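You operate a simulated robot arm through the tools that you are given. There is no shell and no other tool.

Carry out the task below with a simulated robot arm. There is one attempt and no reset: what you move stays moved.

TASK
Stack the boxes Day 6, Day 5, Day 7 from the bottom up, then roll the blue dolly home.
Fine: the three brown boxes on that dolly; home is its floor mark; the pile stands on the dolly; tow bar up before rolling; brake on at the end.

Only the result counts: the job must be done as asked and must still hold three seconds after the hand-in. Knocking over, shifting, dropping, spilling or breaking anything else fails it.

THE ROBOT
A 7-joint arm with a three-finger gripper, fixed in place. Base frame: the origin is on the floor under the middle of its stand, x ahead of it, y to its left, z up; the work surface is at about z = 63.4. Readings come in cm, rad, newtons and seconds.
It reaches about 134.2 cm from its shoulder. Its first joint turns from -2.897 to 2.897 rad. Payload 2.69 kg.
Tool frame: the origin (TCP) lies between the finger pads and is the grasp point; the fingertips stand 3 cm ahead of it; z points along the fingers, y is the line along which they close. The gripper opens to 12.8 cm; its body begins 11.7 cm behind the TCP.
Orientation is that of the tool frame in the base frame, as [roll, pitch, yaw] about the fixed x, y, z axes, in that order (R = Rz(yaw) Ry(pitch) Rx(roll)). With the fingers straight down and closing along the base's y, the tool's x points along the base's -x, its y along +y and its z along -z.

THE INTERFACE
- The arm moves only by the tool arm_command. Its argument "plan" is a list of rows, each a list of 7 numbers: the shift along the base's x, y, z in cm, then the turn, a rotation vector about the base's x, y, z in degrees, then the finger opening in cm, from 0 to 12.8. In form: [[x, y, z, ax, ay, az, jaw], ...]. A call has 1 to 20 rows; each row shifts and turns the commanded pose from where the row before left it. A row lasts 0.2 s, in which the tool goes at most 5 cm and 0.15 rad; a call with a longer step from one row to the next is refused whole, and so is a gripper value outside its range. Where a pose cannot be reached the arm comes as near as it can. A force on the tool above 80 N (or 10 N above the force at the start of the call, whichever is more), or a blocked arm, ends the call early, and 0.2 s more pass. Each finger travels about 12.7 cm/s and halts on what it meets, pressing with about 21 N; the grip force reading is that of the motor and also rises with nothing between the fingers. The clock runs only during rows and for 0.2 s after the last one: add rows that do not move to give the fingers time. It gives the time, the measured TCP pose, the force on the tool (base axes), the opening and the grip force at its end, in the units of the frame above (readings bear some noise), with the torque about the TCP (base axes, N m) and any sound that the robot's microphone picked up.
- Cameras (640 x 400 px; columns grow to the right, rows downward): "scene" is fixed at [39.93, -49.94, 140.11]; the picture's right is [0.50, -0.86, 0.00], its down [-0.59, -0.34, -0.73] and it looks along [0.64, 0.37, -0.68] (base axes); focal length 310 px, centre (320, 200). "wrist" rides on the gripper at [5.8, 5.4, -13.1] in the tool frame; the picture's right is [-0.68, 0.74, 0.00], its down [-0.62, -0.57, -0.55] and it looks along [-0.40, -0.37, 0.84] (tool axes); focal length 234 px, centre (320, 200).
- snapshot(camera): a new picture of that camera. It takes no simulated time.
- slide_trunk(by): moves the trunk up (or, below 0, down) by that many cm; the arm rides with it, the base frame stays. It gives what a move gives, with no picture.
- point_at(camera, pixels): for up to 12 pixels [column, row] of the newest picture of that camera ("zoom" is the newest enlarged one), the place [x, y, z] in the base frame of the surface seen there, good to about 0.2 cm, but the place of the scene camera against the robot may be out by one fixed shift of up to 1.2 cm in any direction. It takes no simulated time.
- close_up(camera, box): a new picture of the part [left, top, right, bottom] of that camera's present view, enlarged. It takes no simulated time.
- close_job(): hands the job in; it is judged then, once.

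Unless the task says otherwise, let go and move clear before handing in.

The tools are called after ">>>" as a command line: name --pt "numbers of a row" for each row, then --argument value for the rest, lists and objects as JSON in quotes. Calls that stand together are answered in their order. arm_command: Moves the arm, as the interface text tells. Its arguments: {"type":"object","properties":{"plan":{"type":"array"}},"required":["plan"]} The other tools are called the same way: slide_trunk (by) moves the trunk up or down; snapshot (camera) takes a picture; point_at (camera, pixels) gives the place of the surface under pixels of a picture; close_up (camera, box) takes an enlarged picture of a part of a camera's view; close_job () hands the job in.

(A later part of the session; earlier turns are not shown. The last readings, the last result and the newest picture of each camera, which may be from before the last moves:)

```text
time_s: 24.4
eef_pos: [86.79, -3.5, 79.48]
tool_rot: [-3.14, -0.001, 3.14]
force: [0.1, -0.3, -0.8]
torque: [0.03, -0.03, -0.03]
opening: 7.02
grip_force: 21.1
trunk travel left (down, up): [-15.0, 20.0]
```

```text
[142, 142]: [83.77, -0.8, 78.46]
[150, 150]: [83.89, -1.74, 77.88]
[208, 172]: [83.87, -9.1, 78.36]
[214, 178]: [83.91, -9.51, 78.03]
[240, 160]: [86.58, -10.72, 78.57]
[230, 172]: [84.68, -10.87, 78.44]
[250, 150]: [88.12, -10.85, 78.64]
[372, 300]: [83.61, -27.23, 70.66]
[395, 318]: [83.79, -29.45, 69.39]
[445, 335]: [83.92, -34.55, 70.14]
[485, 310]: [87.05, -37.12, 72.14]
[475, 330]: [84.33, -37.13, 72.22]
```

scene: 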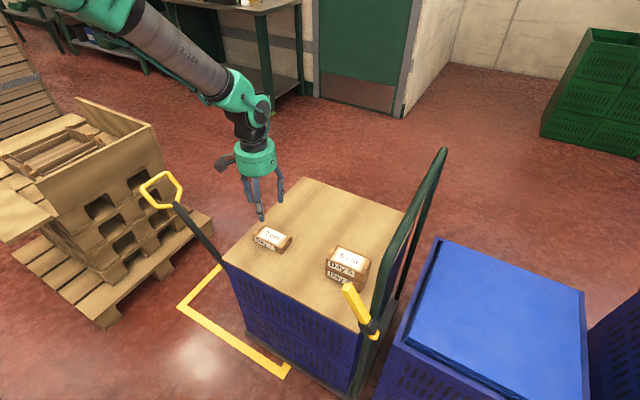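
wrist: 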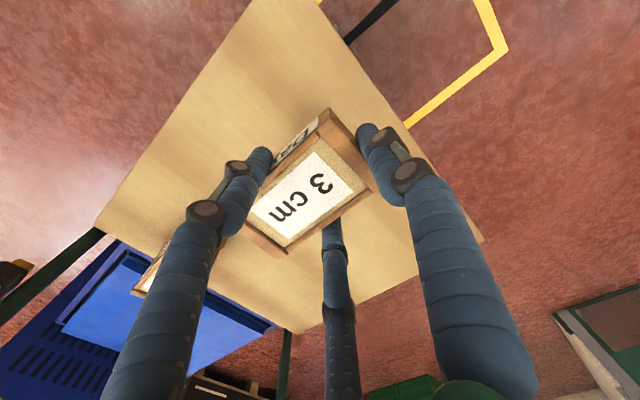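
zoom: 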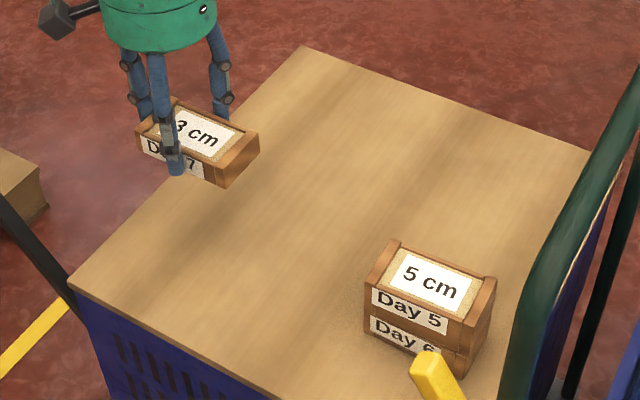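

Relative shift is (−0.1, −26.3). I'll carry Day 7 over the stack at this height.

>>> arm_command --pt "0 -1 0 0 0 0 4.5" --pt "0 -2 0 0 0 0 4.5" --pt "-0.1 -3 0 0 0 0 4.5" --pt "0 -4 0 0 0 0 4.5" --pt "0 -4 0 0 0 0 4.5" --pt "0 -4 0 0 0 0 4.5" --pt "0 -3.5 0 0 0 0 4.5" --pt "0 -2.5 0 0 0 0 4.5" --pt "0 -1.5 0 0 0 0 4.5" --pt "0 -0.8 0 0 0 0 4.5" --pt "0 0 0 0 0 0 4.5" --pt "0 0 0 0 0 0 4.5"

>>> close_up --camera "scene" --box '[280, 190, 420, 310]'

```text
time_s: 27.0
eef_pos: [86.69, -29.85, 79.57]
tool_rot: [-3.141, -0.001, -3.14]
force: [-0.8, 0.3, -1.9]
torque: [0.01, -0.03, 0.01]
opening: 7.05
grip_force: 20.8
trunk travel left (down, up): [-15.0, 20.0]
```

```text
3.33 times, centred on (350, 250) of scene
```

zoom: 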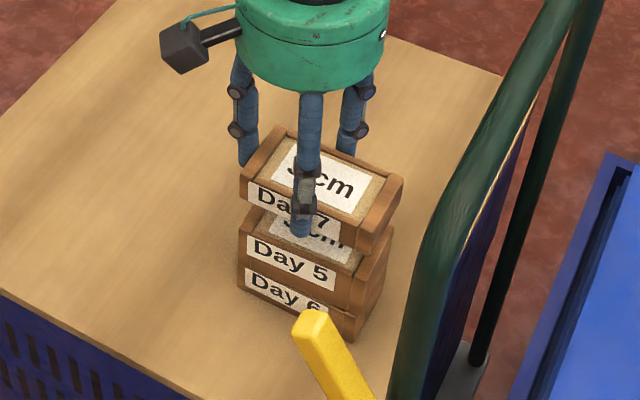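

Day 7 hovers over Day 5; I'll compare their near and end faces before lowering.

>>> point_at --camera "zoom" --pixels '[[252, 192], [265, 200], [350, 235], [250, 240], [262, 250], [345, 292], [385, 210], [378, 225], [392, 198], [380, 260], [372, 275], [384, 250]]'

```text
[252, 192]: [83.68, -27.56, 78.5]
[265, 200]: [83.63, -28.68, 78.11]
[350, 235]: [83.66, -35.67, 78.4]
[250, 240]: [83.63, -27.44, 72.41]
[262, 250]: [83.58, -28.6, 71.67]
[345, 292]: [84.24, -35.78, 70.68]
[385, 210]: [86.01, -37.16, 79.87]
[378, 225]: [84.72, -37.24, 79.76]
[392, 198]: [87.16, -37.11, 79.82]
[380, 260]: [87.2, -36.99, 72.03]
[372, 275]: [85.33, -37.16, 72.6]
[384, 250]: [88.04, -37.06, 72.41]
```

Aligned within 0.1–0.2 cm. I'll lower 3.3 cm to just above contact, then ease down.

>>> arm_command --pt "0.1 0.1 -0.5 0 0 0 4.5" --pt "0 0 -1.0 0 0 0 4.5" --pt "0 0 -1.0 0 0 0 4.5" --pt "0 0 -0.6 0 0 0 4.5" --pt "0 0 -0.2 0 0 0 4.5" --pt "0 0 0 0 0 0 4.5" --pt "0 0 0 0 0 0 4.5"

>>> arm_command --pt "0 0 -0.1 0 0 0 4.5" --pt "0 0 -0.1 0 0 0 4.5" --pt "0 0 0 0 0 0 4.5" --pt "0 0 0 0 0 0 4.5"

>>> close_up --camera "scene" --box '[280, 190, 420, 310]'

```text
time_s: 28.6
eef_pos: [87.02, -29.89, 76.13]
tool_rot: [-3.142, 0.0, 3.141]
force: [-0.6, 0.2, -1.2]
torque: [0.04, 0.01, -0.04]
opening: 7.02
grip_force: 20.8
trunk travel left (down, up): [-15.0, 20.0]
```

```text
time_s: 29.6
eef_pos: [87.05, -29.93, 76.0]
tool_rot: [3.141, 0.001, 3.141]
force: [-0.7, -0.2, -0.6]
torque: [0.08, -0.02, 0.01]
opening: 7.04
grip_force: 20.7
trunk travel left (down, up): [-15.0, 20.0]
```

```text
3.33 times, centred on (350, 250) of scene
```

zoom: 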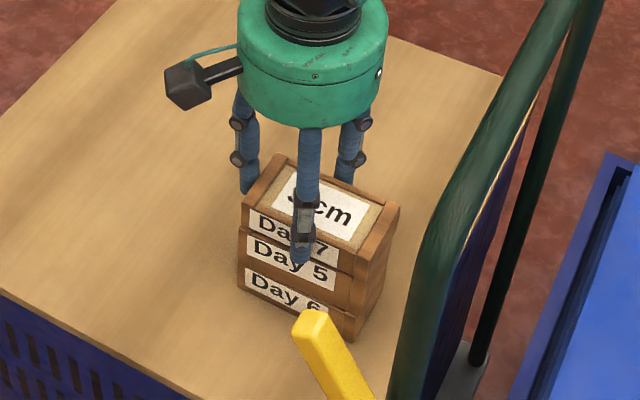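

Almost seated (load down to −0.6 N). I'll ease down 0.1 more, and open gently.

>>> arm_command --pt "0 0 -0.1 0 0 0 4.5" --pt "0 0 0 0 0 0 4.5" --pt "0 0 0 0 0 0 4.5"

```text
time_s: 30.4
eef_pos: [87.05, -29.99, 75.88]
tool_rot: [3.141, 0.002, 3.141]
force: [-0.6, 2.7, 7.9]
torque: [0.14, 0.17, -0.02]
opening: 7.04
grip_force: 20.7
trunk travel left (down, up): [-15.0, 20.0]
```

Force rose to +7.9 N, so Day 7 is seated. I'll ease up a hair, open gently and rise clear.

>>> arm_command --pt "0 0 0.06 0 0 0 4.5" --pt "0 0 0 0 0 0 6.9" --pt "0 0 0 0 0 0 7.3" --pt "0 0 0 0 0 0 7.8" --pt "0 0 0 0 0 0 8.4" --pt "0 0 0 0 0 0 9.0" --pt "0 0 0 0 0 0 9.0" --pt "0 0 1.5 0 0 0 9.0" --pt "0 0 3 0 0 0 9.0" --pt "0 0 4 0 0 0 9.0" --pt "0 0 4 0 0 0 9.0" --pt "0 0 4 0 0 0 9.0" --pt "0 0 0 0 0 0 9.0"

>>> snapshot --camera "scene"

>>> close_up --camera "scene" --box '[280, 190, 420, 350]'

>>> snapshot --camera "wrist"

```text
time_s: 33.2
eef_pos: [86.78, -29.9, 92.39]
tool_rot: [-3.141, 0.0, -3.141]
force: [0.6, 0.4, 0.8]
torque: [-0.05, -0.02, -0.01]
opening: 9.03
grip_force: 0.1
trunk travel left (down, up): [-15.0, 20.0]
```

```text
taken
```

scene: 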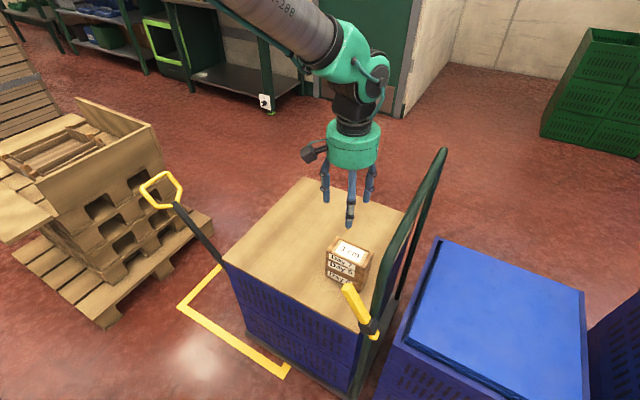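

```text
2.50 times, centred on (350, 270) of scene
```

zoom: 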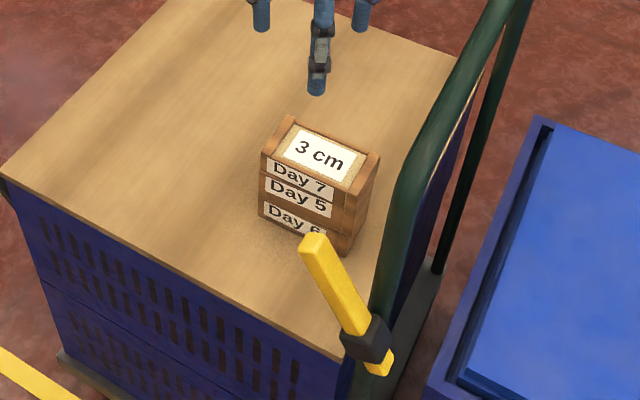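

```text
taken
```

wrist: 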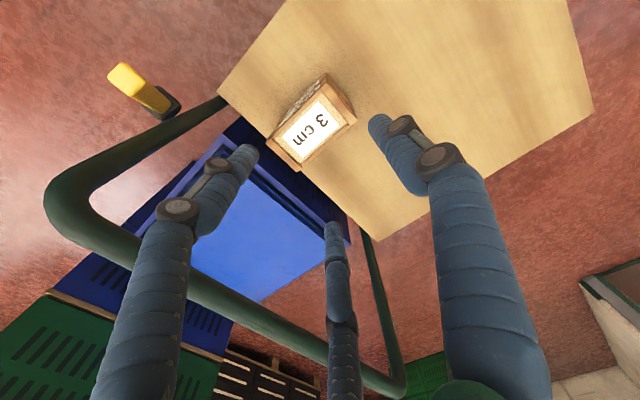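

The pile Day 6–Day 5–Day 7 stands straight at (330–370, 235–290). Next is the tow bar; I'll measure its loop and surroundings (pallets) in the scene view.

>>> point_at --camera "scene" --pixels '[[141, 188], [152, 180], [163, 173], [172, 175], [181, 190], [177, 202], [162, 207], [150, 203], [144, 196], [170, 200], [176, 206], [184, 212]]'

>>> point_at --camera "scene" --pixels '[[150, 240], [210, 215], [100, 325], [120, 180], [155, 130], [80, 100], [50, 230], [130, 170], [20, 260], [120, 250], [100, 210], [60, 160]]'

>>> close_up --camera "scene" --box '[125, 160, 225, 270]'

```text
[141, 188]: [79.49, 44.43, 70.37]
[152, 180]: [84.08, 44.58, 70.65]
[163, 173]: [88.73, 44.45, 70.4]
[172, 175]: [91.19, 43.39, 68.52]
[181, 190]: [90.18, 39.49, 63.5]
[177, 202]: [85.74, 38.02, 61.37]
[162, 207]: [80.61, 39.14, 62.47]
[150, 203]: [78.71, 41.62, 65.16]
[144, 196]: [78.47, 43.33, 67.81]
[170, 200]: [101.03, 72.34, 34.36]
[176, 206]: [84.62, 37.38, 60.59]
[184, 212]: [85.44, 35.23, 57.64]
```

```text
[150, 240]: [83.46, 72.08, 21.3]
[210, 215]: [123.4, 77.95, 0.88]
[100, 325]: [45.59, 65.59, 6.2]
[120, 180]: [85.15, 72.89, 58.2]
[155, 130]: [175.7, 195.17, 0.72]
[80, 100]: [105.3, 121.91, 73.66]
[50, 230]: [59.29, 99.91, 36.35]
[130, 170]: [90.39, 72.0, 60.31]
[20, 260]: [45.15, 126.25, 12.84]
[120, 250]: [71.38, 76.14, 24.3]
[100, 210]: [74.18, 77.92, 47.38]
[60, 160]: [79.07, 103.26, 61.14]
```

```text
3.64 times, centred on (175, 215) of scene
```

zoom: 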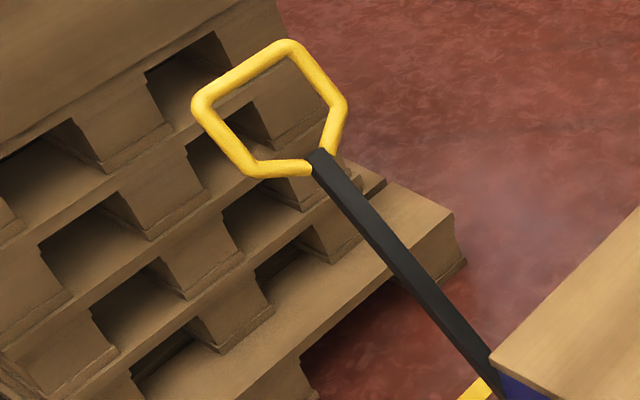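

Pallets begin at y≈72, so the bar must indeed go up; the loop's crossbar is at about (79–91, 45.3, 70). Before pushing on the bar I want to know the brake state, so I'll move above the hoop's top bar (y≈−43, z≈93) to grip it and test gently.

>>> arm_command --pt "0 0 4 0 0 0 8" --pt "0 0 4 0 0 0 8" --pt "0 0 4 0 0 0 8" --pt "0 0 2 0 0 0 8" --pt "2 -2.8 0 0 0 0 8" --pt "2 -2.8 0 0 0 0 8" --pt "2 -2.8 0 0 0 0 8" --pt "2 -2.8 0 0 0 0 8" --pt "2 -2.8 0 0 0 0 8" --pt "0 0 0 0 0 0 8" --pt "0 0 0 0 0 0 8"

>>> snapshot --camera "wrist"

>>> snapshot --camera "scene"

```text
time_s: 35.6
eef_pos: [96.78, -43.57, 106.81]
tool_rot: [3.141, -0.002, 3.141]
force: [-0.5, -0.7, 0.8]
torque: [-0.02, -0.02, -0.01]
opening: 8.01
grip_force: 0.1
trunk travel left (down, up): [-15.0, 20.0]
```

```text
taken
```

wrist: 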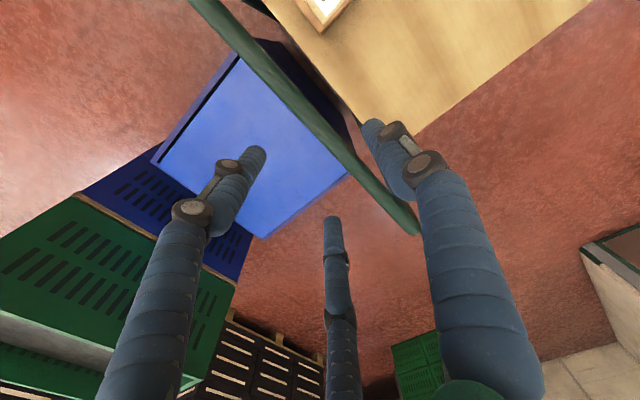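

```text
taken
```

scene: 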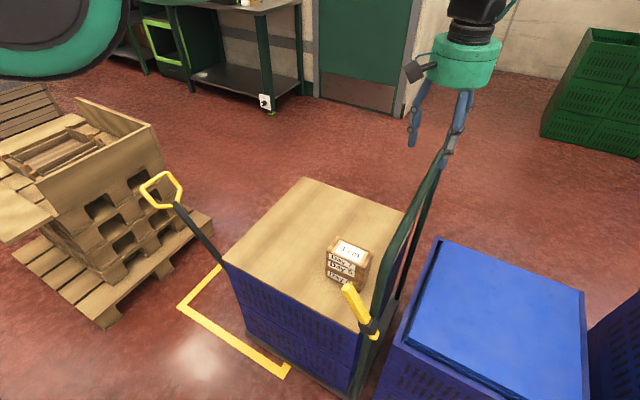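

The hoop's top bar crosses the wrist image from (225,5) to (415,230). I'll measure its surface across and along.

>>> point_at --camera "wrist" --pixels '[[250, 45], [290, 95], [296, 90], [284, 98], [330, 140], [337, 137], [324, 145], [400, 218], [385, 200], [350, 165], [230, 12], [360, 150]]'

>>> point_at --camera "scene" --pixels '[[440, 240], [437, 330], [580, 290], [420, 260], [400, 330], [405, 300], [388, 400], [450, 238], [415, 345], [445, 165], [425, 215], [395, 250]]'

```text
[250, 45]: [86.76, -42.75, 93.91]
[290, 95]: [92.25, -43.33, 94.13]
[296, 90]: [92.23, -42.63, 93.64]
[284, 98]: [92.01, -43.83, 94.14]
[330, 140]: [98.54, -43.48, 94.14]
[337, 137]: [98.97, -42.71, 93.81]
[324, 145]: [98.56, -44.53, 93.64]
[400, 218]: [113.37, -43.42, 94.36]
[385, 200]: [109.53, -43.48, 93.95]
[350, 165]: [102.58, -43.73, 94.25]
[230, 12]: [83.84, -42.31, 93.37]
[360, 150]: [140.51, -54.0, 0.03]
```

```text
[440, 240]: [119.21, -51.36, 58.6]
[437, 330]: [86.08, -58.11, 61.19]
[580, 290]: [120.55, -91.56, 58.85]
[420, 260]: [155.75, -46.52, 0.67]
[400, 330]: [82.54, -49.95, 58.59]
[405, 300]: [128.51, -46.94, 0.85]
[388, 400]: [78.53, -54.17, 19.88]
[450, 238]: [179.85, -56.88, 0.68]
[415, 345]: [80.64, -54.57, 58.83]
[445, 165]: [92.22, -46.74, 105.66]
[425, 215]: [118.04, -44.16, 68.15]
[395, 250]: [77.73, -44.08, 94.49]
```

Hoop bar centre is y≈−43.5, z≈92.9, radius ≈1.3. I'll lower around it with the thumb on the deck side, and close on it.

>>> arm_command --pt "0 -0.6 -2 0 0 0 8" --pt "0 -0.5 -3 0 0 0 8" --pt "0 0 -3 0 0 0 8" --pt "0 0 -3 0 0 0 8" --pt "0 0 -2.5 0 0 0 8" --pt "0 0 0 0 0 0 8" --pt "0 0 0 0 0 0 8"

>>> snapshot --camera "wrist"

>>> close_up --camera "scene" --box '[340, 60, 520, 260]'

```text
time_s: 37.2
eef_pos: [96.87, -44.5, 93.07]
tool_rot: [3.141, 0.0, 3.142]
force: [0.4, 0.4, -0.6]
torque: [-0.04, -0.05, -0.02]
opening: 8.01
grip_force: 0.0
trunk travel left (down, up): [-15.0, 20.0]
```

```text
taken
```

wrist: 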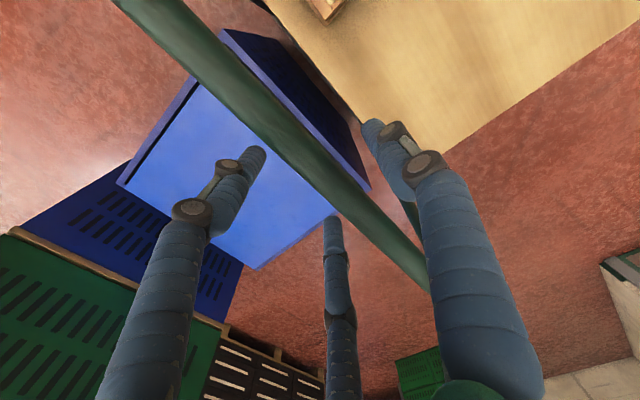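

```text
2.00 times, centred on (430, 160) of scene
```

zoom: 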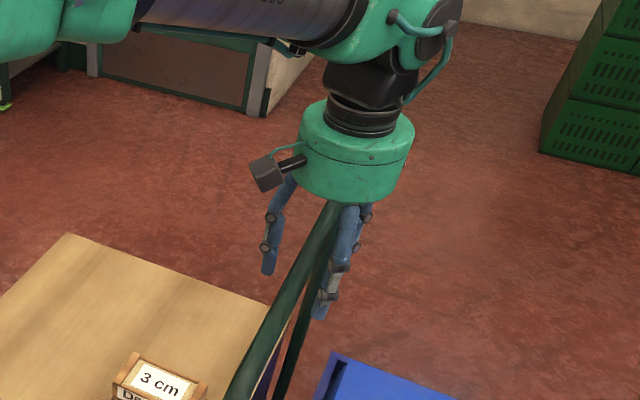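

The bar lies between thumb and fingers. I'll centre (+0.3 y) and close gently on it.

>>> arm_command --pt "0 0.3 0 0 0 0 6.5" --pt "0 0 0 0 0 0 5.2" --pt "0 0 0 0 0 0 4.4" --pt "0 0 0 0 0 0 3.8" --pt "0 0 0 0 0 0 3.2" --pt "0 0 0 0 0 0 3.0" --pt "0 0 0 0 0 0 3.0"

>>> snapshot --camera "scene"

```text
time_s: 38.8
eef_pos: [97.04, -44.26, 93.04]
tool_rot: [3.141, 0.001, 3.14]
force: [-0.8, 6.8, -0.2]
torque: [0.01, -0.02, 0.01]
opening: 3.48
grip_force: 3.4
trunk travel left (down, up): [-15.0, 20.0]
```

```text
taken
```

scene: 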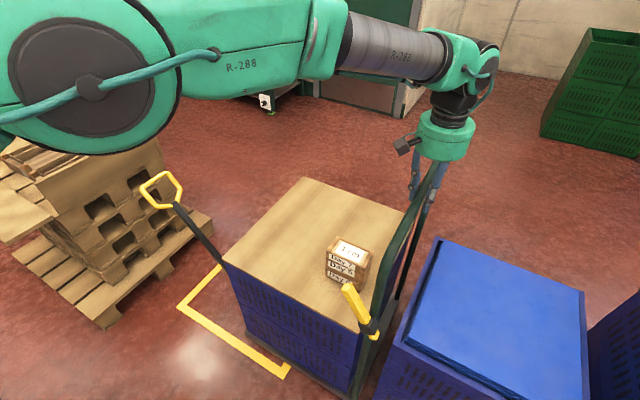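

The bar is held at opening 3.48. I'll pull gently +0.3 cm toward +y and read the force to tell whether the brake is on.

>>> arm_command --pt "0 0.15 0 0 0 0 3.0" --pt "0 0.15 0 0 0 0 3.0" --pt "0 0 0 0 0 0 3.0" --pt "0 0 0 0 0 0 3.0"

```text
time_s: 39.8
eef_pos: [96.93, -44.05, 93.0]
tool_rot: [3.14, 0.0, 3.14]
force: [2.9, -0.8, -2.7]
torque: [-0.01, -0.16, 0.01]
opening: 3.23
grip_force: 44.7
trunk travel left (down, up): [-15.0, 20.0]
```

Force is only −0.8 N now with a firm grip. I'll pull 0.4 cm more.

>>> arm_command --pt "0 0.2 0 0 0 0 3.0" --pt "0 0.2 0 0 0 0 3.0" --pt "0 0 0 0 0 0 3.0" --pt "0 0 0 0 0 0 3.0"

>>> point_at --camera "scene" --pixels '[[223, 258], [300, 290], [340, 305], [404, 213], [366, 322], [356, 305]]'

>>> snapshot --camera "scene"

```text
time_s: 40.8
eef_pos: [96.9, -44.09, 93.07]
tool_rot: [-3.139, 0.003, 3.137]
force: [12.0, -44.9, -0.3]
torque: [-0.16, -0.33, 0.21]
opening: 3.22
grip_force: 45.6
trunk travel left (down, up): [-15.0, 20.0]
```

```text
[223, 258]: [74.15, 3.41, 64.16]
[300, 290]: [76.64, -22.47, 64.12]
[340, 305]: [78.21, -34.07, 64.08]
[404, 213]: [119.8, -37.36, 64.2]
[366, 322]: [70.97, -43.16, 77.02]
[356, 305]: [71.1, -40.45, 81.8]
```

```text
taken
```

scene: 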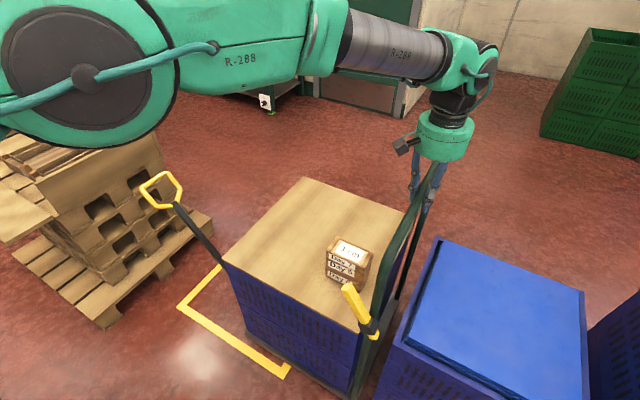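

A 45 N pull did not budge the dolly, so the brake is on with the lever leaning toward the deck. I'll relax the pull, open, and rise off the hoop.

>>> arm_command --pt "0 -0.2 0 0 0 0 3.0" --pt "0 -0.2 0 0 0 0 3.2" --pt "0 0 0 0 0 0 4.0" --pt "0 0 0 0 0 0 5.5" --pt "0 -0.2 0 0 0 0 8.0" --pt "0 0 0 0 0 0 8.0" --pt "0 0 2 0 0 0 8.0" --pt "0 0 4 0 0 0 8.0" --pt "0 0 4.5 0 0 0 8.0" --pt "0 0 3.5 0 0 0 8.0" --pt "0 0 0 0 0 0 8.0"

>>> snapshot --camera "scene"

```text
time_s: 43.2
eef_pos: [97.15, -44.08, 107.1]
tool_rot: [-3.141, -0.001, -3.141]
force: [0.0, 0.0, 0.1]
torque: [-0.02, 0.0, -0.03]
opening: 7.99
grip_force: 0.0
trunk travel left (down, up): [-15.0, 20.0]
```

```text
taken
```

scene: 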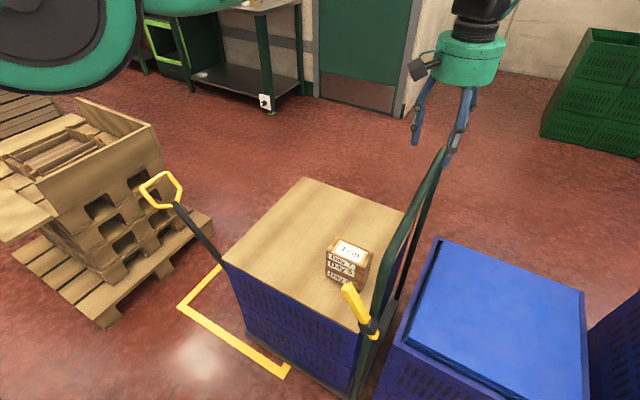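

Hand is clear. I'll travel at z≈107→101 across to the far side of the tow-bar loop, at about (85.5, 52), closing the fingers on the way.

>>> arm_command --pt "-0.3 2.5 0 0 0 0 6" --pt "-0.6 4 0 0 0 0 4" --pt "-0.6 4.8 0 0 0 0 2" --pt "-0.6 4.8 0 0 0 0 0" --pt "-0.6 4.9 0 0 0 0 0" --pt "-0.6 4.9 0 0 0 0 0" --pt "-0.6 4.9 0 0 0 0 0" --pt "-0.6 4.9 0 0 0 0 0" --pt "-0.6 4.9 0 0 0 0 0" --pt "-0.6 4.9 0 0 0 0 0" --pt "-0.6 4.9 0 0 0 0 0" --pt "-0.6 4.9 0 0 0 0 0" --pt "-0.6 4.9 0 0 0 0 0" --pt "-0.6 4.9 0 0 0 0 0" --pt "-0.6 4.9 0 0 0 0 0" --pt "-0.6 4.9 0 0 0 0 0" --pt "-0.6 4.9 0 0 0 0 0" --pt "-0.6 4.9 0 0 0 0 0" --pt "-0.6 4.8 -0.5 0 0 0 0" --pt "-0.55 4.8 -1 0 0 0 0"

>>> snapshot --camera "wrist"

>>> snapshot --camera "scene"

```text
time_s: 47.4
eef_pos: [84.92, 49.64, 105.27]
tool_rot: [3.141, 0.0, 3.14]
force: [0.8, 0.0, -0.9]
torque: [0.06, -0.01, -0.03]
opening: 0.26
grip_force: 20.9
trunk travel left (down, up): [-15.0, 20.0]
```

```text
taken
```

wrist: 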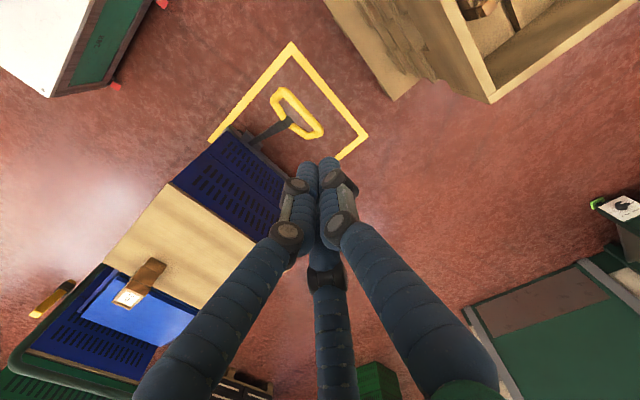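

```text
taken
```

scene: 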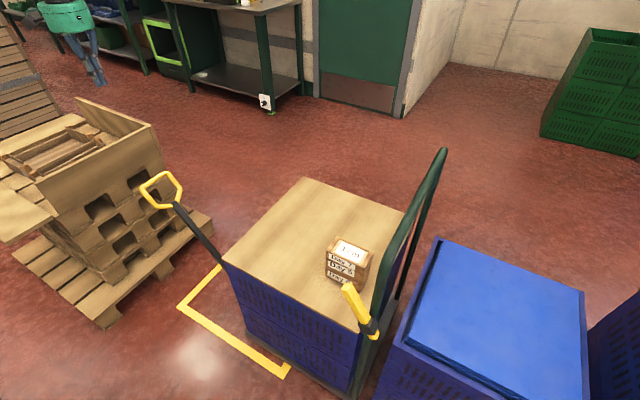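

From here the wrist shows the loop at (272–325, 88–140) and bar shaft at (255–290, 120–140). I'll zoom and measure it.

>>> close_up --camera "wrist" --box '[230, 70, 350, 160]'

```text
4.44 times, centred on (290, 115) of wrist
```

zoom: 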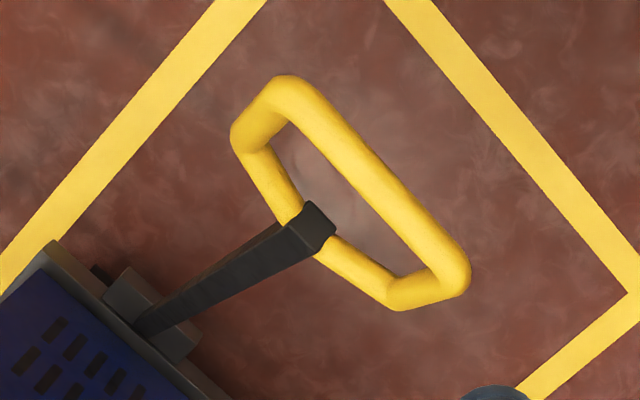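

>>> point_at --camera "zoom" --pixels '[[285, 90], [310, 115], [365, 178], [420, 230], [455, 272], [250, 130], [400, 298], [310, 225], [250, 260], [150, 320], [380, 165], [350, 192]]'

>>> point_at --camera "zoom" --pixels '[[125, 300], [180, 345], [60, 255], [200, 375], [215, 20], [560, 370], [20, 270], [430, 20], [110, 265], [45, 300], [100, 280], [155, 300]]'

```text
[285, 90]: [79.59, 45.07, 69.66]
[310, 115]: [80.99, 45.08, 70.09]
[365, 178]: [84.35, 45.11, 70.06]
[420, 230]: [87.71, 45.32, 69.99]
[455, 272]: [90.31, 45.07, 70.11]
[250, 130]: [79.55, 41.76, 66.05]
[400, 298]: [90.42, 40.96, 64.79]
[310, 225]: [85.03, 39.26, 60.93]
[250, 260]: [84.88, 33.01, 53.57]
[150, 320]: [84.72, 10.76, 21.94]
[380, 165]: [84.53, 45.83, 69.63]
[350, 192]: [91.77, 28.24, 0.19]
```

```text
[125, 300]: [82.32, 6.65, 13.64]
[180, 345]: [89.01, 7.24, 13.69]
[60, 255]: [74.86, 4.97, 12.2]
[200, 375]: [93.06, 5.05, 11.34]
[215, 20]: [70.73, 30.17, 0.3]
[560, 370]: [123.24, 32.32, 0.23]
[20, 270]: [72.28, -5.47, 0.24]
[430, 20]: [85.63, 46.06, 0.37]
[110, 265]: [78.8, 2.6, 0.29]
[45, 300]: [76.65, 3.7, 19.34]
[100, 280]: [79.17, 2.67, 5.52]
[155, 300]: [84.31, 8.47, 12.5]
```

The crossbar is at y≈45.3, z≈69.4 with radius 0.75; hinge about (5.5, 13), so radius ≈69 and lean ≈35°. I'll descend on its far side at (85, 50.6, 71).

>>> arm_command --pt "0.1 1.0 -3 0 0 0 0" --pt "0 0 -4.5 0 0 0 0" --pt "0 0 -4.5 0 0 0 0" --pt "0 0 -4.5 0 0 0 0" --pt "0 0 -4.5 0 0 0 0" --pt "0 0 -4.5 0 0 0 0" --pt "0 0 -4.5 0 0 0 0" --pt "0 0 -3.3 0 0 0 0" --pt "0 0 -1.0 0 0 0 0" --pt "0 0 0 0 0 0 0" --pt "0 0 0 0 0 0 0"

>>> snapshot --camera "wrist"

>>> snapshot --camera "scene"

```text
time_s: 49.8
eef_pos: [85.39, 50.85, 71.09]
tool_rot: [-3.141, 0.0, 3.141]
force: [0.0, 0.4, 1.1]
torque: [-0.01, -0.02, -0.02]
opening: 0.26
grip_force: 21.0
trunk travel left (down, up): [-15.0, 20.0]
```

```text
taken
```

wrist: 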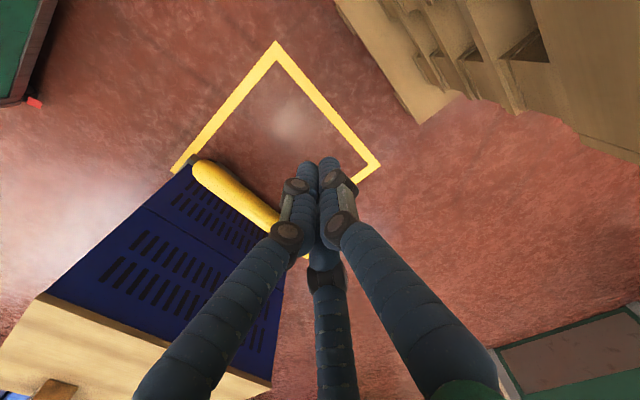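

```text
taken
```

scene: 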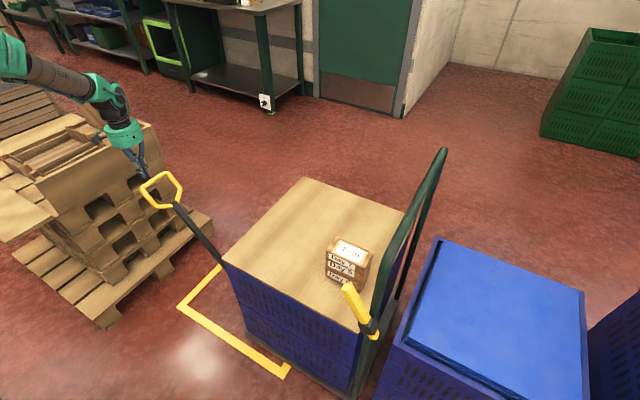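

The closed fingers stand just beyond the crossbar. I'll make contact and push it about 5° up along its arc, then check.

>>> arm_command --pt "0 -2.0 0 0 0 0 0" --pt "0 -1.2 0 0 0 0 0" --pt "0 -1.0 0.5 0 0 0 0" --pt "0 -1.2 0.7 0 0 0 0" --pt "0 -1.2 0.7 0 0 0 0" --pt "0 -1.2 0.7 0 0 0 0" --pt "0 -1.1 0.6 0 0 0 0" --pt "0 0 0 0 0 0 0"

>>> snapshot --camera "scene"

>>> snapshot --camera "wrist"

```text
time_s: 51.6
eef_pos: [85.52, 41.99, 74.45]
tool_rot: [-3.141, 0.001, 3.14]
force: [0.6, 0.8, 0.0]
torque: [-0.01, 0.01, -0.05]
opening: 0.25
grip_force: 21.4
trunk travel left (down, up): [-15.0, 20.0]
```

```text
taken
```

scene: 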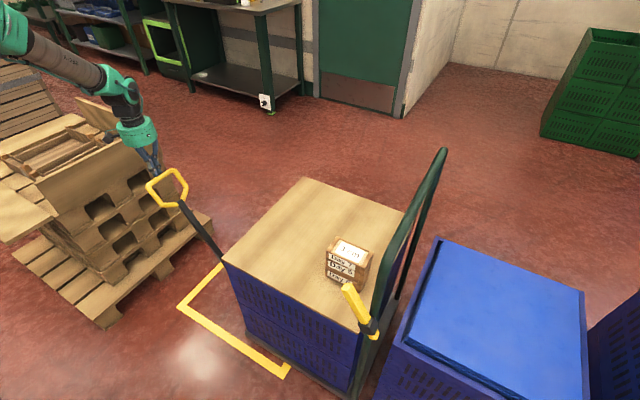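

```text
taken
```

wrist: 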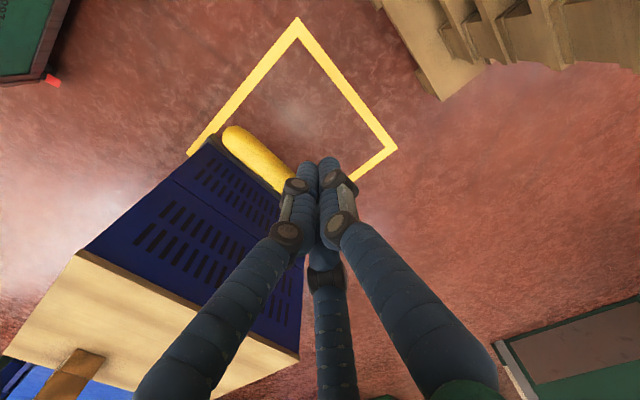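

The bar follows with under 1 N; the loop moved to (168,185). I'll keep pushing along the arc to about 10° from vertical.

>>> arm_command --pt "0 -1.34 0.69 0 0 0 0" --pt "0 -1.34 0.69 0 0 0 0" --pt "0 -1.34 0.69 0 0 0 0" --pt "0 -1.34 0.69 0 0 0 0" --pt "0 -1.39 0.57 0 0 0 0" --pt "0 -1.39 0.57 0 0 0 0" --pt "0 -1.39 0.57 0 0 0 0" --pt "0 -1.39 0.57 0 0 0 0" --pt "0 -1.44 0.46 0 0 0 0" --pt "0 -1.44 0.46 0 0 0 0" --pt "0 -1.44 0.46 0 0 0 0" --pt "0 -1.44 0.46 0 0 0 0" --pt "0 -1.46 0.33 0 0 0 0" --pt "0 -1.46 0.33 0 0 0 0" --pt "0 -1.46 0.33 0 0 0 0" --pt "0 -1.46 0.33 0 0 0 0" --pt "0 0 0 0 0 0 0"

>>> snapshot --camera "scene"

>>> snapshot --camera "wrist"

```text
time_s: 55.2
eef_pos: [85.53, 19.3, 82.57]
tool_rot: [-3.141, 0.0, 3.14]
force: [-0.4, -0.4, -0.4]
torque: [0.0, 0.0, 0.03]
opening: 0.22
grip_force: 21.4
trunk travel left (down, up): [-15.0, 20.0]
```

```text
taken
```

scene: 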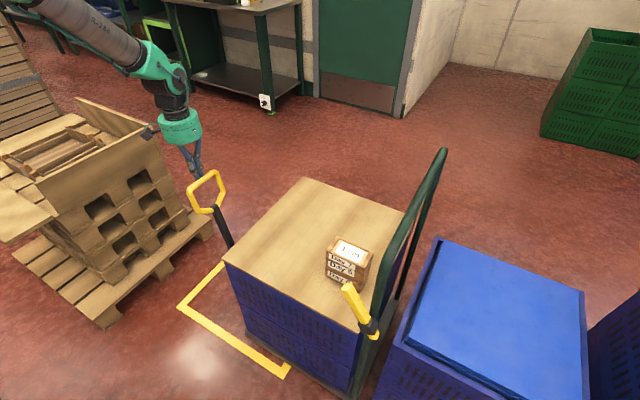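

```text
taken
```

wrist: 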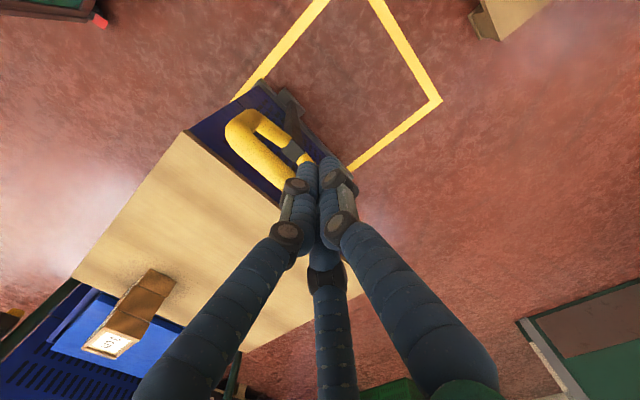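

The bar is about 10° from upright with almost no force. I'll measure the loop now before the final part.

>>> point_at --camera "wrist" --pixels '[[240, 130], [265, 165], [250, 145], [270, 125], [290, 145], [285, 110], [240, 120], [300, 155]]'

>>> point_at --camera "scene" --pixels '[[190, 189], [205, 178], [214, 171], [222, 183], [218, 205], [212, 208], [193, 208], [225, 225]]'

>>> close_up --camera "scene" --box '[160, 100, 280, 270]'

```text
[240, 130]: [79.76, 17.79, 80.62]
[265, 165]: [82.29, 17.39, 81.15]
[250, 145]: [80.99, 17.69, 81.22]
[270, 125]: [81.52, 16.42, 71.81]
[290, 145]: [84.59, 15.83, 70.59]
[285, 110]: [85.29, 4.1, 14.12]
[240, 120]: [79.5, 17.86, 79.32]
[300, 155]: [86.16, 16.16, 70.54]
```

```text
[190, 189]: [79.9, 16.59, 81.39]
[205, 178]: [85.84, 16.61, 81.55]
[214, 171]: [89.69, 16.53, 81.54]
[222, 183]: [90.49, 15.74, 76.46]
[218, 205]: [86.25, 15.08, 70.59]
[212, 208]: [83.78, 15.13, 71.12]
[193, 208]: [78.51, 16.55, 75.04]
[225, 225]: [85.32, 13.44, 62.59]
```

```text
2.35 times, centred on (220, 185) of scene
```

zoom: 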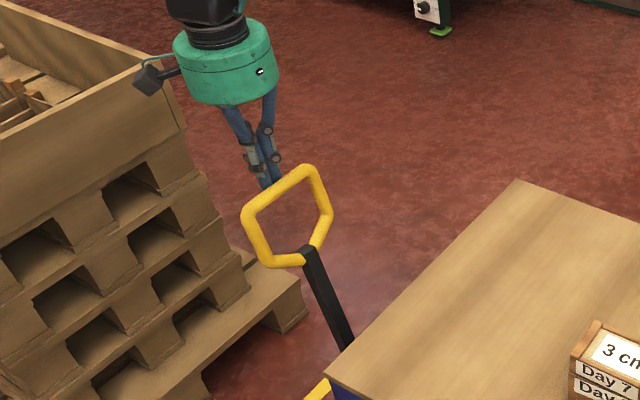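

The crossbar is at y≈17.4, z≈80.5, still in touch with the fingers. I'll continue to about 3° and watch for the upright stop.

>>> arm_command --pt "0 -1.4 0.2 0 0 0 0" --pt "0 -1.4 0.2 0 0 0 0" --pt "0 -1.4 0.15 0 0 0 0" --pt "0 -1.4 0.15 0 0 0 0" --pt "0 -1.4 0.1 0 0 0 0" --pt "0 -1.0 0.1 0 0 0 0" --pt "0 0 0 0 0 0 0"

>>> snapshot --camera "scene"

>>> snapshot --camera "wrist"

```text
time_s: 56.8
eef_pos: [85.53, 11.24, 83.4]
tool_rot: [-3.141, 0.0, -3.141]
force: [0.0, -0.3, -0.1]
torque: [-0.02, 0.03, 0.03]
opening: 0.21
grip_force: 21.1
trunk travel left (down, up): [-15.0, 20.0]
```

```text
taken
```

scene: 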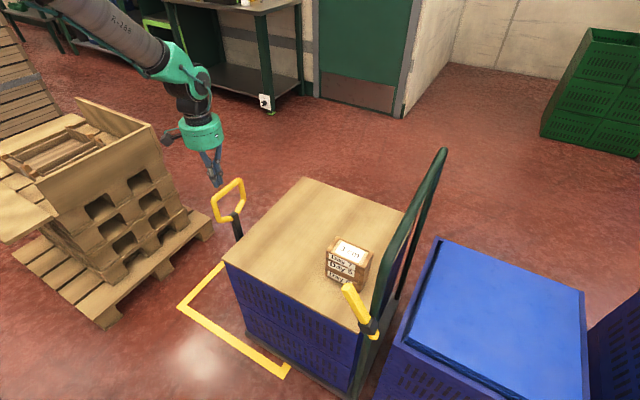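

```text
taken
```

wrist: 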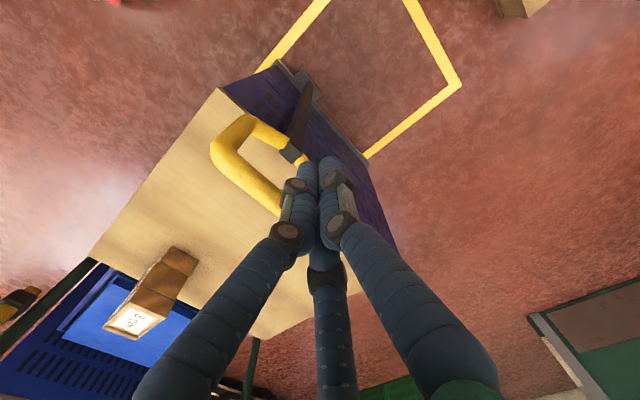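

The loop is now at (212–245, 178–220) and seems slightly ahead of the fingers. I'll measure it.

>>> point_at --camera "scene" --pixels '[[215, 196], [228, 187], [238, 180], [244, 192], [240, 212], [235, 216], [220, 220], [238, 230]]'

>>> point_at --camera "wrist" --pixels '[[225, 140], [245, 180], [265, 200], [250, 130], [290, 150], [300, 90], [235, 125], [300, 120]]'

>>> close_up --camera "scene" --box '[160, 130, 280, 270]'

```text
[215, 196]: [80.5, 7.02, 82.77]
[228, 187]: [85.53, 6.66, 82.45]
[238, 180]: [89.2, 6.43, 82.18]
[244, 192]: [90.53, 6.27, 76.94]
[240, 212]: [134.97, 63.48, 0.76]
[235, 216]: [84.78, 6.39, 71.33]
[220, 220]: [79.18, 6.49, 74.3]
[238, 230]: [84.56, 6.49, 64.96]
```

```text
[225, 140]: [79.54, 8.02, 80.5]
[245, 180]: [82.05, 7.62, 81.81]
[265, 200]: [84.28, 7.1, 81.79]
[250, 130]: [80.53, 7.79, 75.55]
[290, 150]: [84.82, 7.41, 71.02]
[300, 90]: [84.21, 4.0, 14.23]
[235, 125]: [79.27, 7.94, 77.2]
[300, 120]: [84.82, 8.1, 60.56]
```

```text
2.86 times, centred on (220, 200) of scene
```

zoom: 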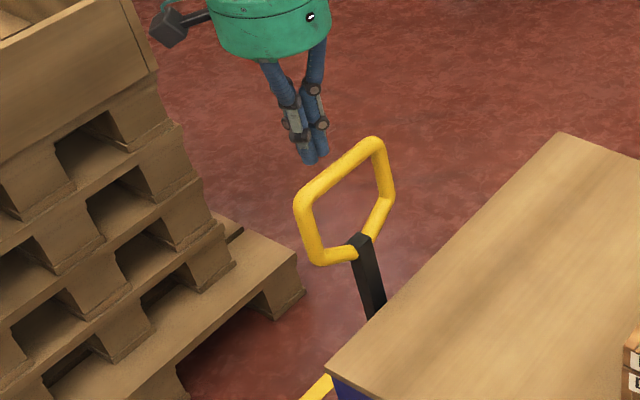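

The bar now stands vertical at y≈7.3 (same y from z 60 to 82), having swung ahead of the fingers into its upright position. I'll nudge it lightly to confirm it's against its stop.

>>> arm_command --pt "0 -0.8 0 0 0 0 0" --pt "0 -0.6 0 0 0 0 0" --pt "0 -0.4 0 0 0 0 0" --pt "0 -0.3 0 0 0 0 0" --pt "0 -0.2 0 0 0 0 0" --pt "0 0 0 0 0 0 0"

>>> point_at --camera "wrist" --pixels '[[225, 140], [245, 180]]'

>>> snapshot --camera "scene"

```text
time_s: 58.2
eef_pos: [85.33, 9.24, 83.35]
tool_rot: [3.141, -0.002, -3.141]
force: [-0.3, 23.1, 1.6]
torque: [0.55, -0.01, 0.0]
opening: 0.2
grip_force: 21.0
trunk travel left (down, up): [-15.0, 20.0]
```

```text
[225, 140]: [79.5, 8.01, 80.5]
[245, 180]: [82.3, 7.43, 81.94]
```

```text
taken
```

scene: 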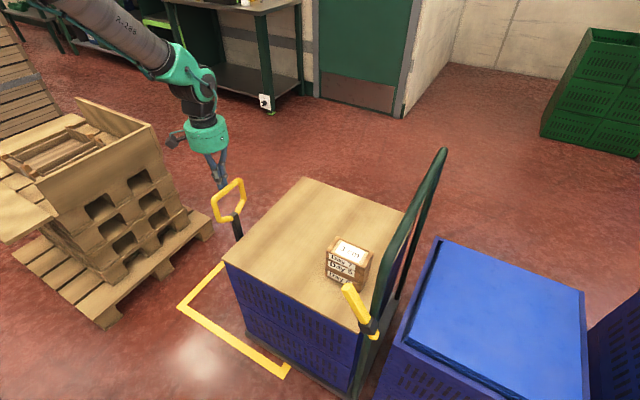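

23 N on the bar and it stays put, so it's firmly upright. I'll back off, rise, and travel toward the brake lever, keeping high.

>>> arm_command --pt "0 1.5 0 0 0 0 0" --pt "0 2.0 1 0 0 0 0" --pt "0 0 4 0 0 0 0" --pt "0 0 4.5 0 0 0 0" --pt "0 0 4.5 0 0 0 0" --pt "0 0 4 0 0 0 0" --pt "-1.5 -3.5 0 0 0 0 0" --pt "-1.5 -4.5 0 0 0 0 0" --pt "-1.5 -4.5 0 0 0 0 0" --pt "-1.5 -4.5 0 0 0 0 0" --pt "-1.5 -4.5 0 0 0 0 0" --pt "-1.5 -4.5 0 0 0 0 0" --pt "-1.5 -4.5 0 0 0 0 0" --pt "-1.5 -4.5 0 0 0 0 0" --pt "-1.5 -4.5 0 0 0 0 0" --pt "-1.0 -2 0 0 0 0 0" --pt "0 0 0 0 0 0 0"

>>> snapshot --camera "wrist"

>>> snapshot --camera "scene"

```text
time_s: 61.8
eef_pos: [70.46, -28.67, 101.73]
tool_rot: [-3.141, -0.001, 3.141]
force: [-0.5, -0.4, -0.4]
torque: [0.04, -0.02, -0.02]
opening: 0.24
grip_force: 20.9
trunk travel left (down, up): [-15.0, 20.0]
```

```text
taken
```

wrist: 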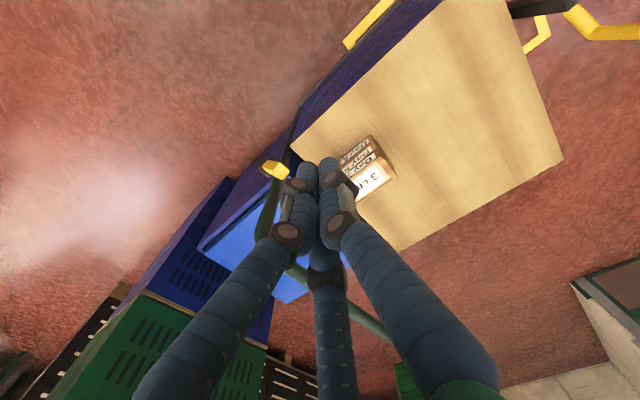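

```text
taken
```

scene: 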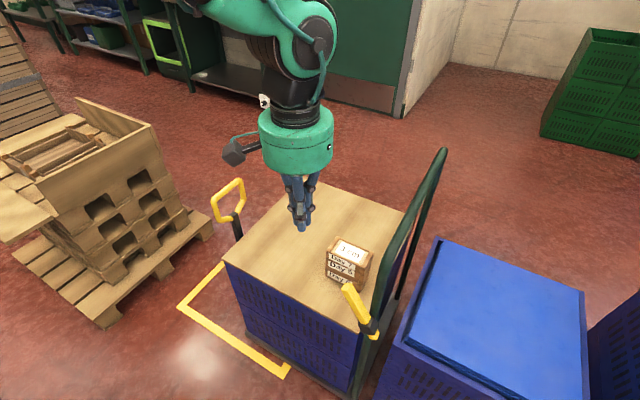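

The tow bar stays up at (228,195). The lever's top appears at wrist (275,170); I'll zoom in on it in both views to measure it.

>>> close_up --camera "wrist" --box '[235, 120, 325, 200]'

>>> point_at --camera "zoom" --pixels '[[200, 330], [240, 350], [270, 370], [290, 390], [300, 360], [250, 330]]'

>>> point_at --camera "scene" --pixels '[[344, 287], [350, 285], [352, 284], [358, 297], [362, 305], [368, 318], [352, 300], [360, 315], [365, 325], [372, 322], [374, 334], [378, 328]]'

```text
5.00 times, centred on (280, 160) of wrist
```

zoom: 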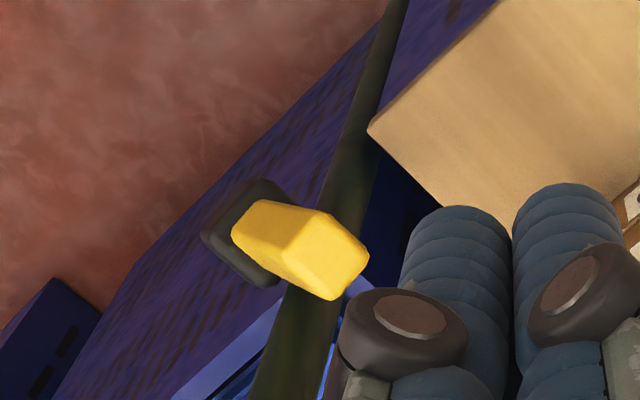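

```text
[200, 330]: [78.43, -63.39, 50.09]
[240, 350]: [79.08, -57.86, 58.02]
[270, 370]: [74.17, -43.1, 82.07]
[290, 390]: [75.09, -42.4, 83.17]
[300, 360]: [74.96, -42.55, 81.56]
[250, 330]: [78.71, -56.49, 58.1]
```

```text
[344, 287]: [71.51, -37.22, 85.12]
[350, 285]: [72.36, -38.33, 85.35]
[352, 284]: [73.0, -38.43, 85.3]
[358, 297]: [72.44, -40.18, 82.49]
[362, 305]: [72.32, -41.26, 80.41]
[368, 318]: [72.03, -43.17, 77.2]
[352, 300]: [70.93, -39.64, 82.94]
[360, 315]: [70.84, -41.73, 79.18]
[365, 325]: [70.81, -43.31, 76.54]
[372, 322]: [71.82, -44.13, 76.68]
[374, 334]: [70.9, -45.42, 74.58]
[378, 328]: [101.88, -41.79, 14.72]
```

I'll measure points right on the lever and its pivot block in this zoom.

>>> point_at --camera "zoom" --pixels '[[325, 255], [345, 245], [335, 290], [300, 270], [310, 220], [270, 230], [245, 235], [255, 205], [225, 240], [355, 140], [345, 180], [330, 215]]'

```text
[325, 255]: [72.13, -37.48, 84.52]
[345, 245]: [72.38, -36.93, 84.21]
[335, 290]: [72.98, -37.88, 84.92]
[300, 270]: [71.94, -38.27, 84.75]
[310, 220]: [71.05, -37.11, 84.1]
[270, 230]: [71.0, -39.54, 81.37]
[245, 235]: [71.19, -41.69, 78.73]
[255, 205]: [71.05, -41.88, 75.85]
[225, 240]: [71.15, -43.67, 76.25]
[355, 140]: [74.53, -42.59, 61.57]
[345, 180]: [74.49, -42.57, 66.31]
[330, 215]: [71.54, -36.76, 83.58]
```

The lever leans 33° toward +y from a pivot near (72, −43, 76), tip at (72, −37.5, 84.5), and the post starts at x≈74.2. To keep clear of the hoop I'll tilt the hand 30° (palm toward −x) and come down on the lever's +y side.

>>> arm_command --pt "0 0 0 0 -7.5 0 0" --pt "0 0 0 0 -7.5 0 0" --pt "0 0 0 0 -7.5 0 0" --pt "0 0 0 0 -7.5 0 0" --pt "0.1 -1.0 -3.5 0 0 0 0" --pt "0.1 -1.0 -4 0 0 0 0" --pt "0 -1.0 -4 0 0 0 0" --pt "0 -1.0 -3.5 0 0 0 0" --pt "0 0 -0.7 0 0 0 0" --pt "0 0 0 0 0 0 0"

>>> snapshot --camera "wrist"

>>> snapshot --camera "scene"

>>> close_up --camera "scene" --box '[280, 220, 440, 350]'

```text
time_s: 64.0
eef_pos: [71.14, -32.82, 85.67]
tool_rot: [-3.141, 0.522, -3.14]
force: [-0.4, -0.8, 0.0]
torque: [0.01, -0.02, 0.03]
opening: 0.22
grip_force: 20.5
trunk travel left (down, up): [-15.0, 20.0]
```

```text
taken
```

wrist: 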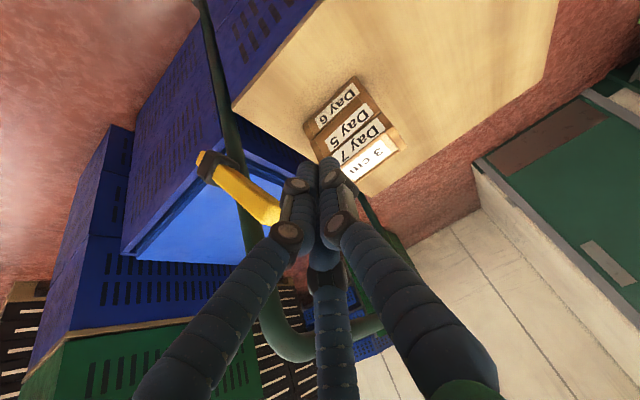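

```text
taken
```

scene: 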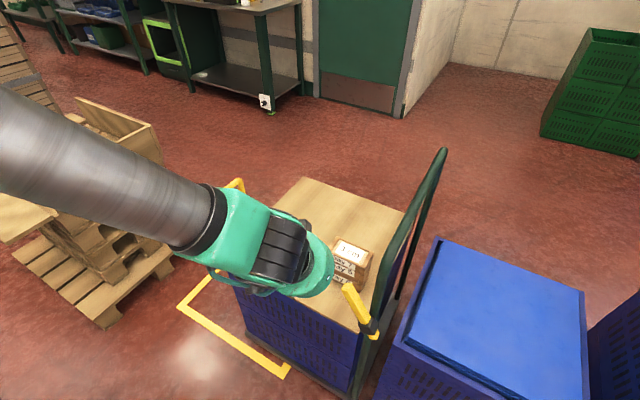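

```text
3.08 times, centred on (360, 285) of scene
```

zoom: 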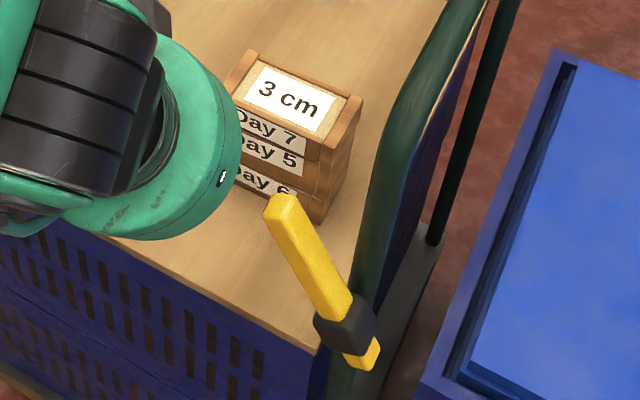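

The hand is at the lever's +y side and the lever is fully visible. I'll push it toward −y in small steps.

>>> arm_command --pt "0 -1.5 0 0 0 0 0" --pt "0 -1.0 0 0 0 0 0" --pt "0 -0.7 0 0 0 0 0" --pt "0 -0.7 0 0 0 0 0" --pt "0 -0.7 0 0 0 0 0" --pt "0 0 0 0 0 0 0"

>>> close_up --camera "scene" --box '[280, 220, 440, 350]'

```text
time_s: 65.4
eef_pos: [71.07, -37.3, 85.58]
tool_rot: [-3.141, 0.524, 3.14]
force: [0.0, 0.1, 0.0]
torque: [0.0, 0.03, 0.01]
opening: 0.26
grip_force: 20.2
trunk travel left (down, up): [-15.0, 20.0]
```

```text
3.08 times, centred on (360, 285) of scene
```

zoom: 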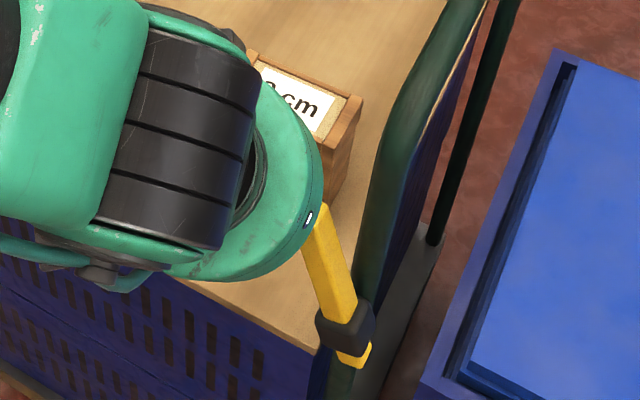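

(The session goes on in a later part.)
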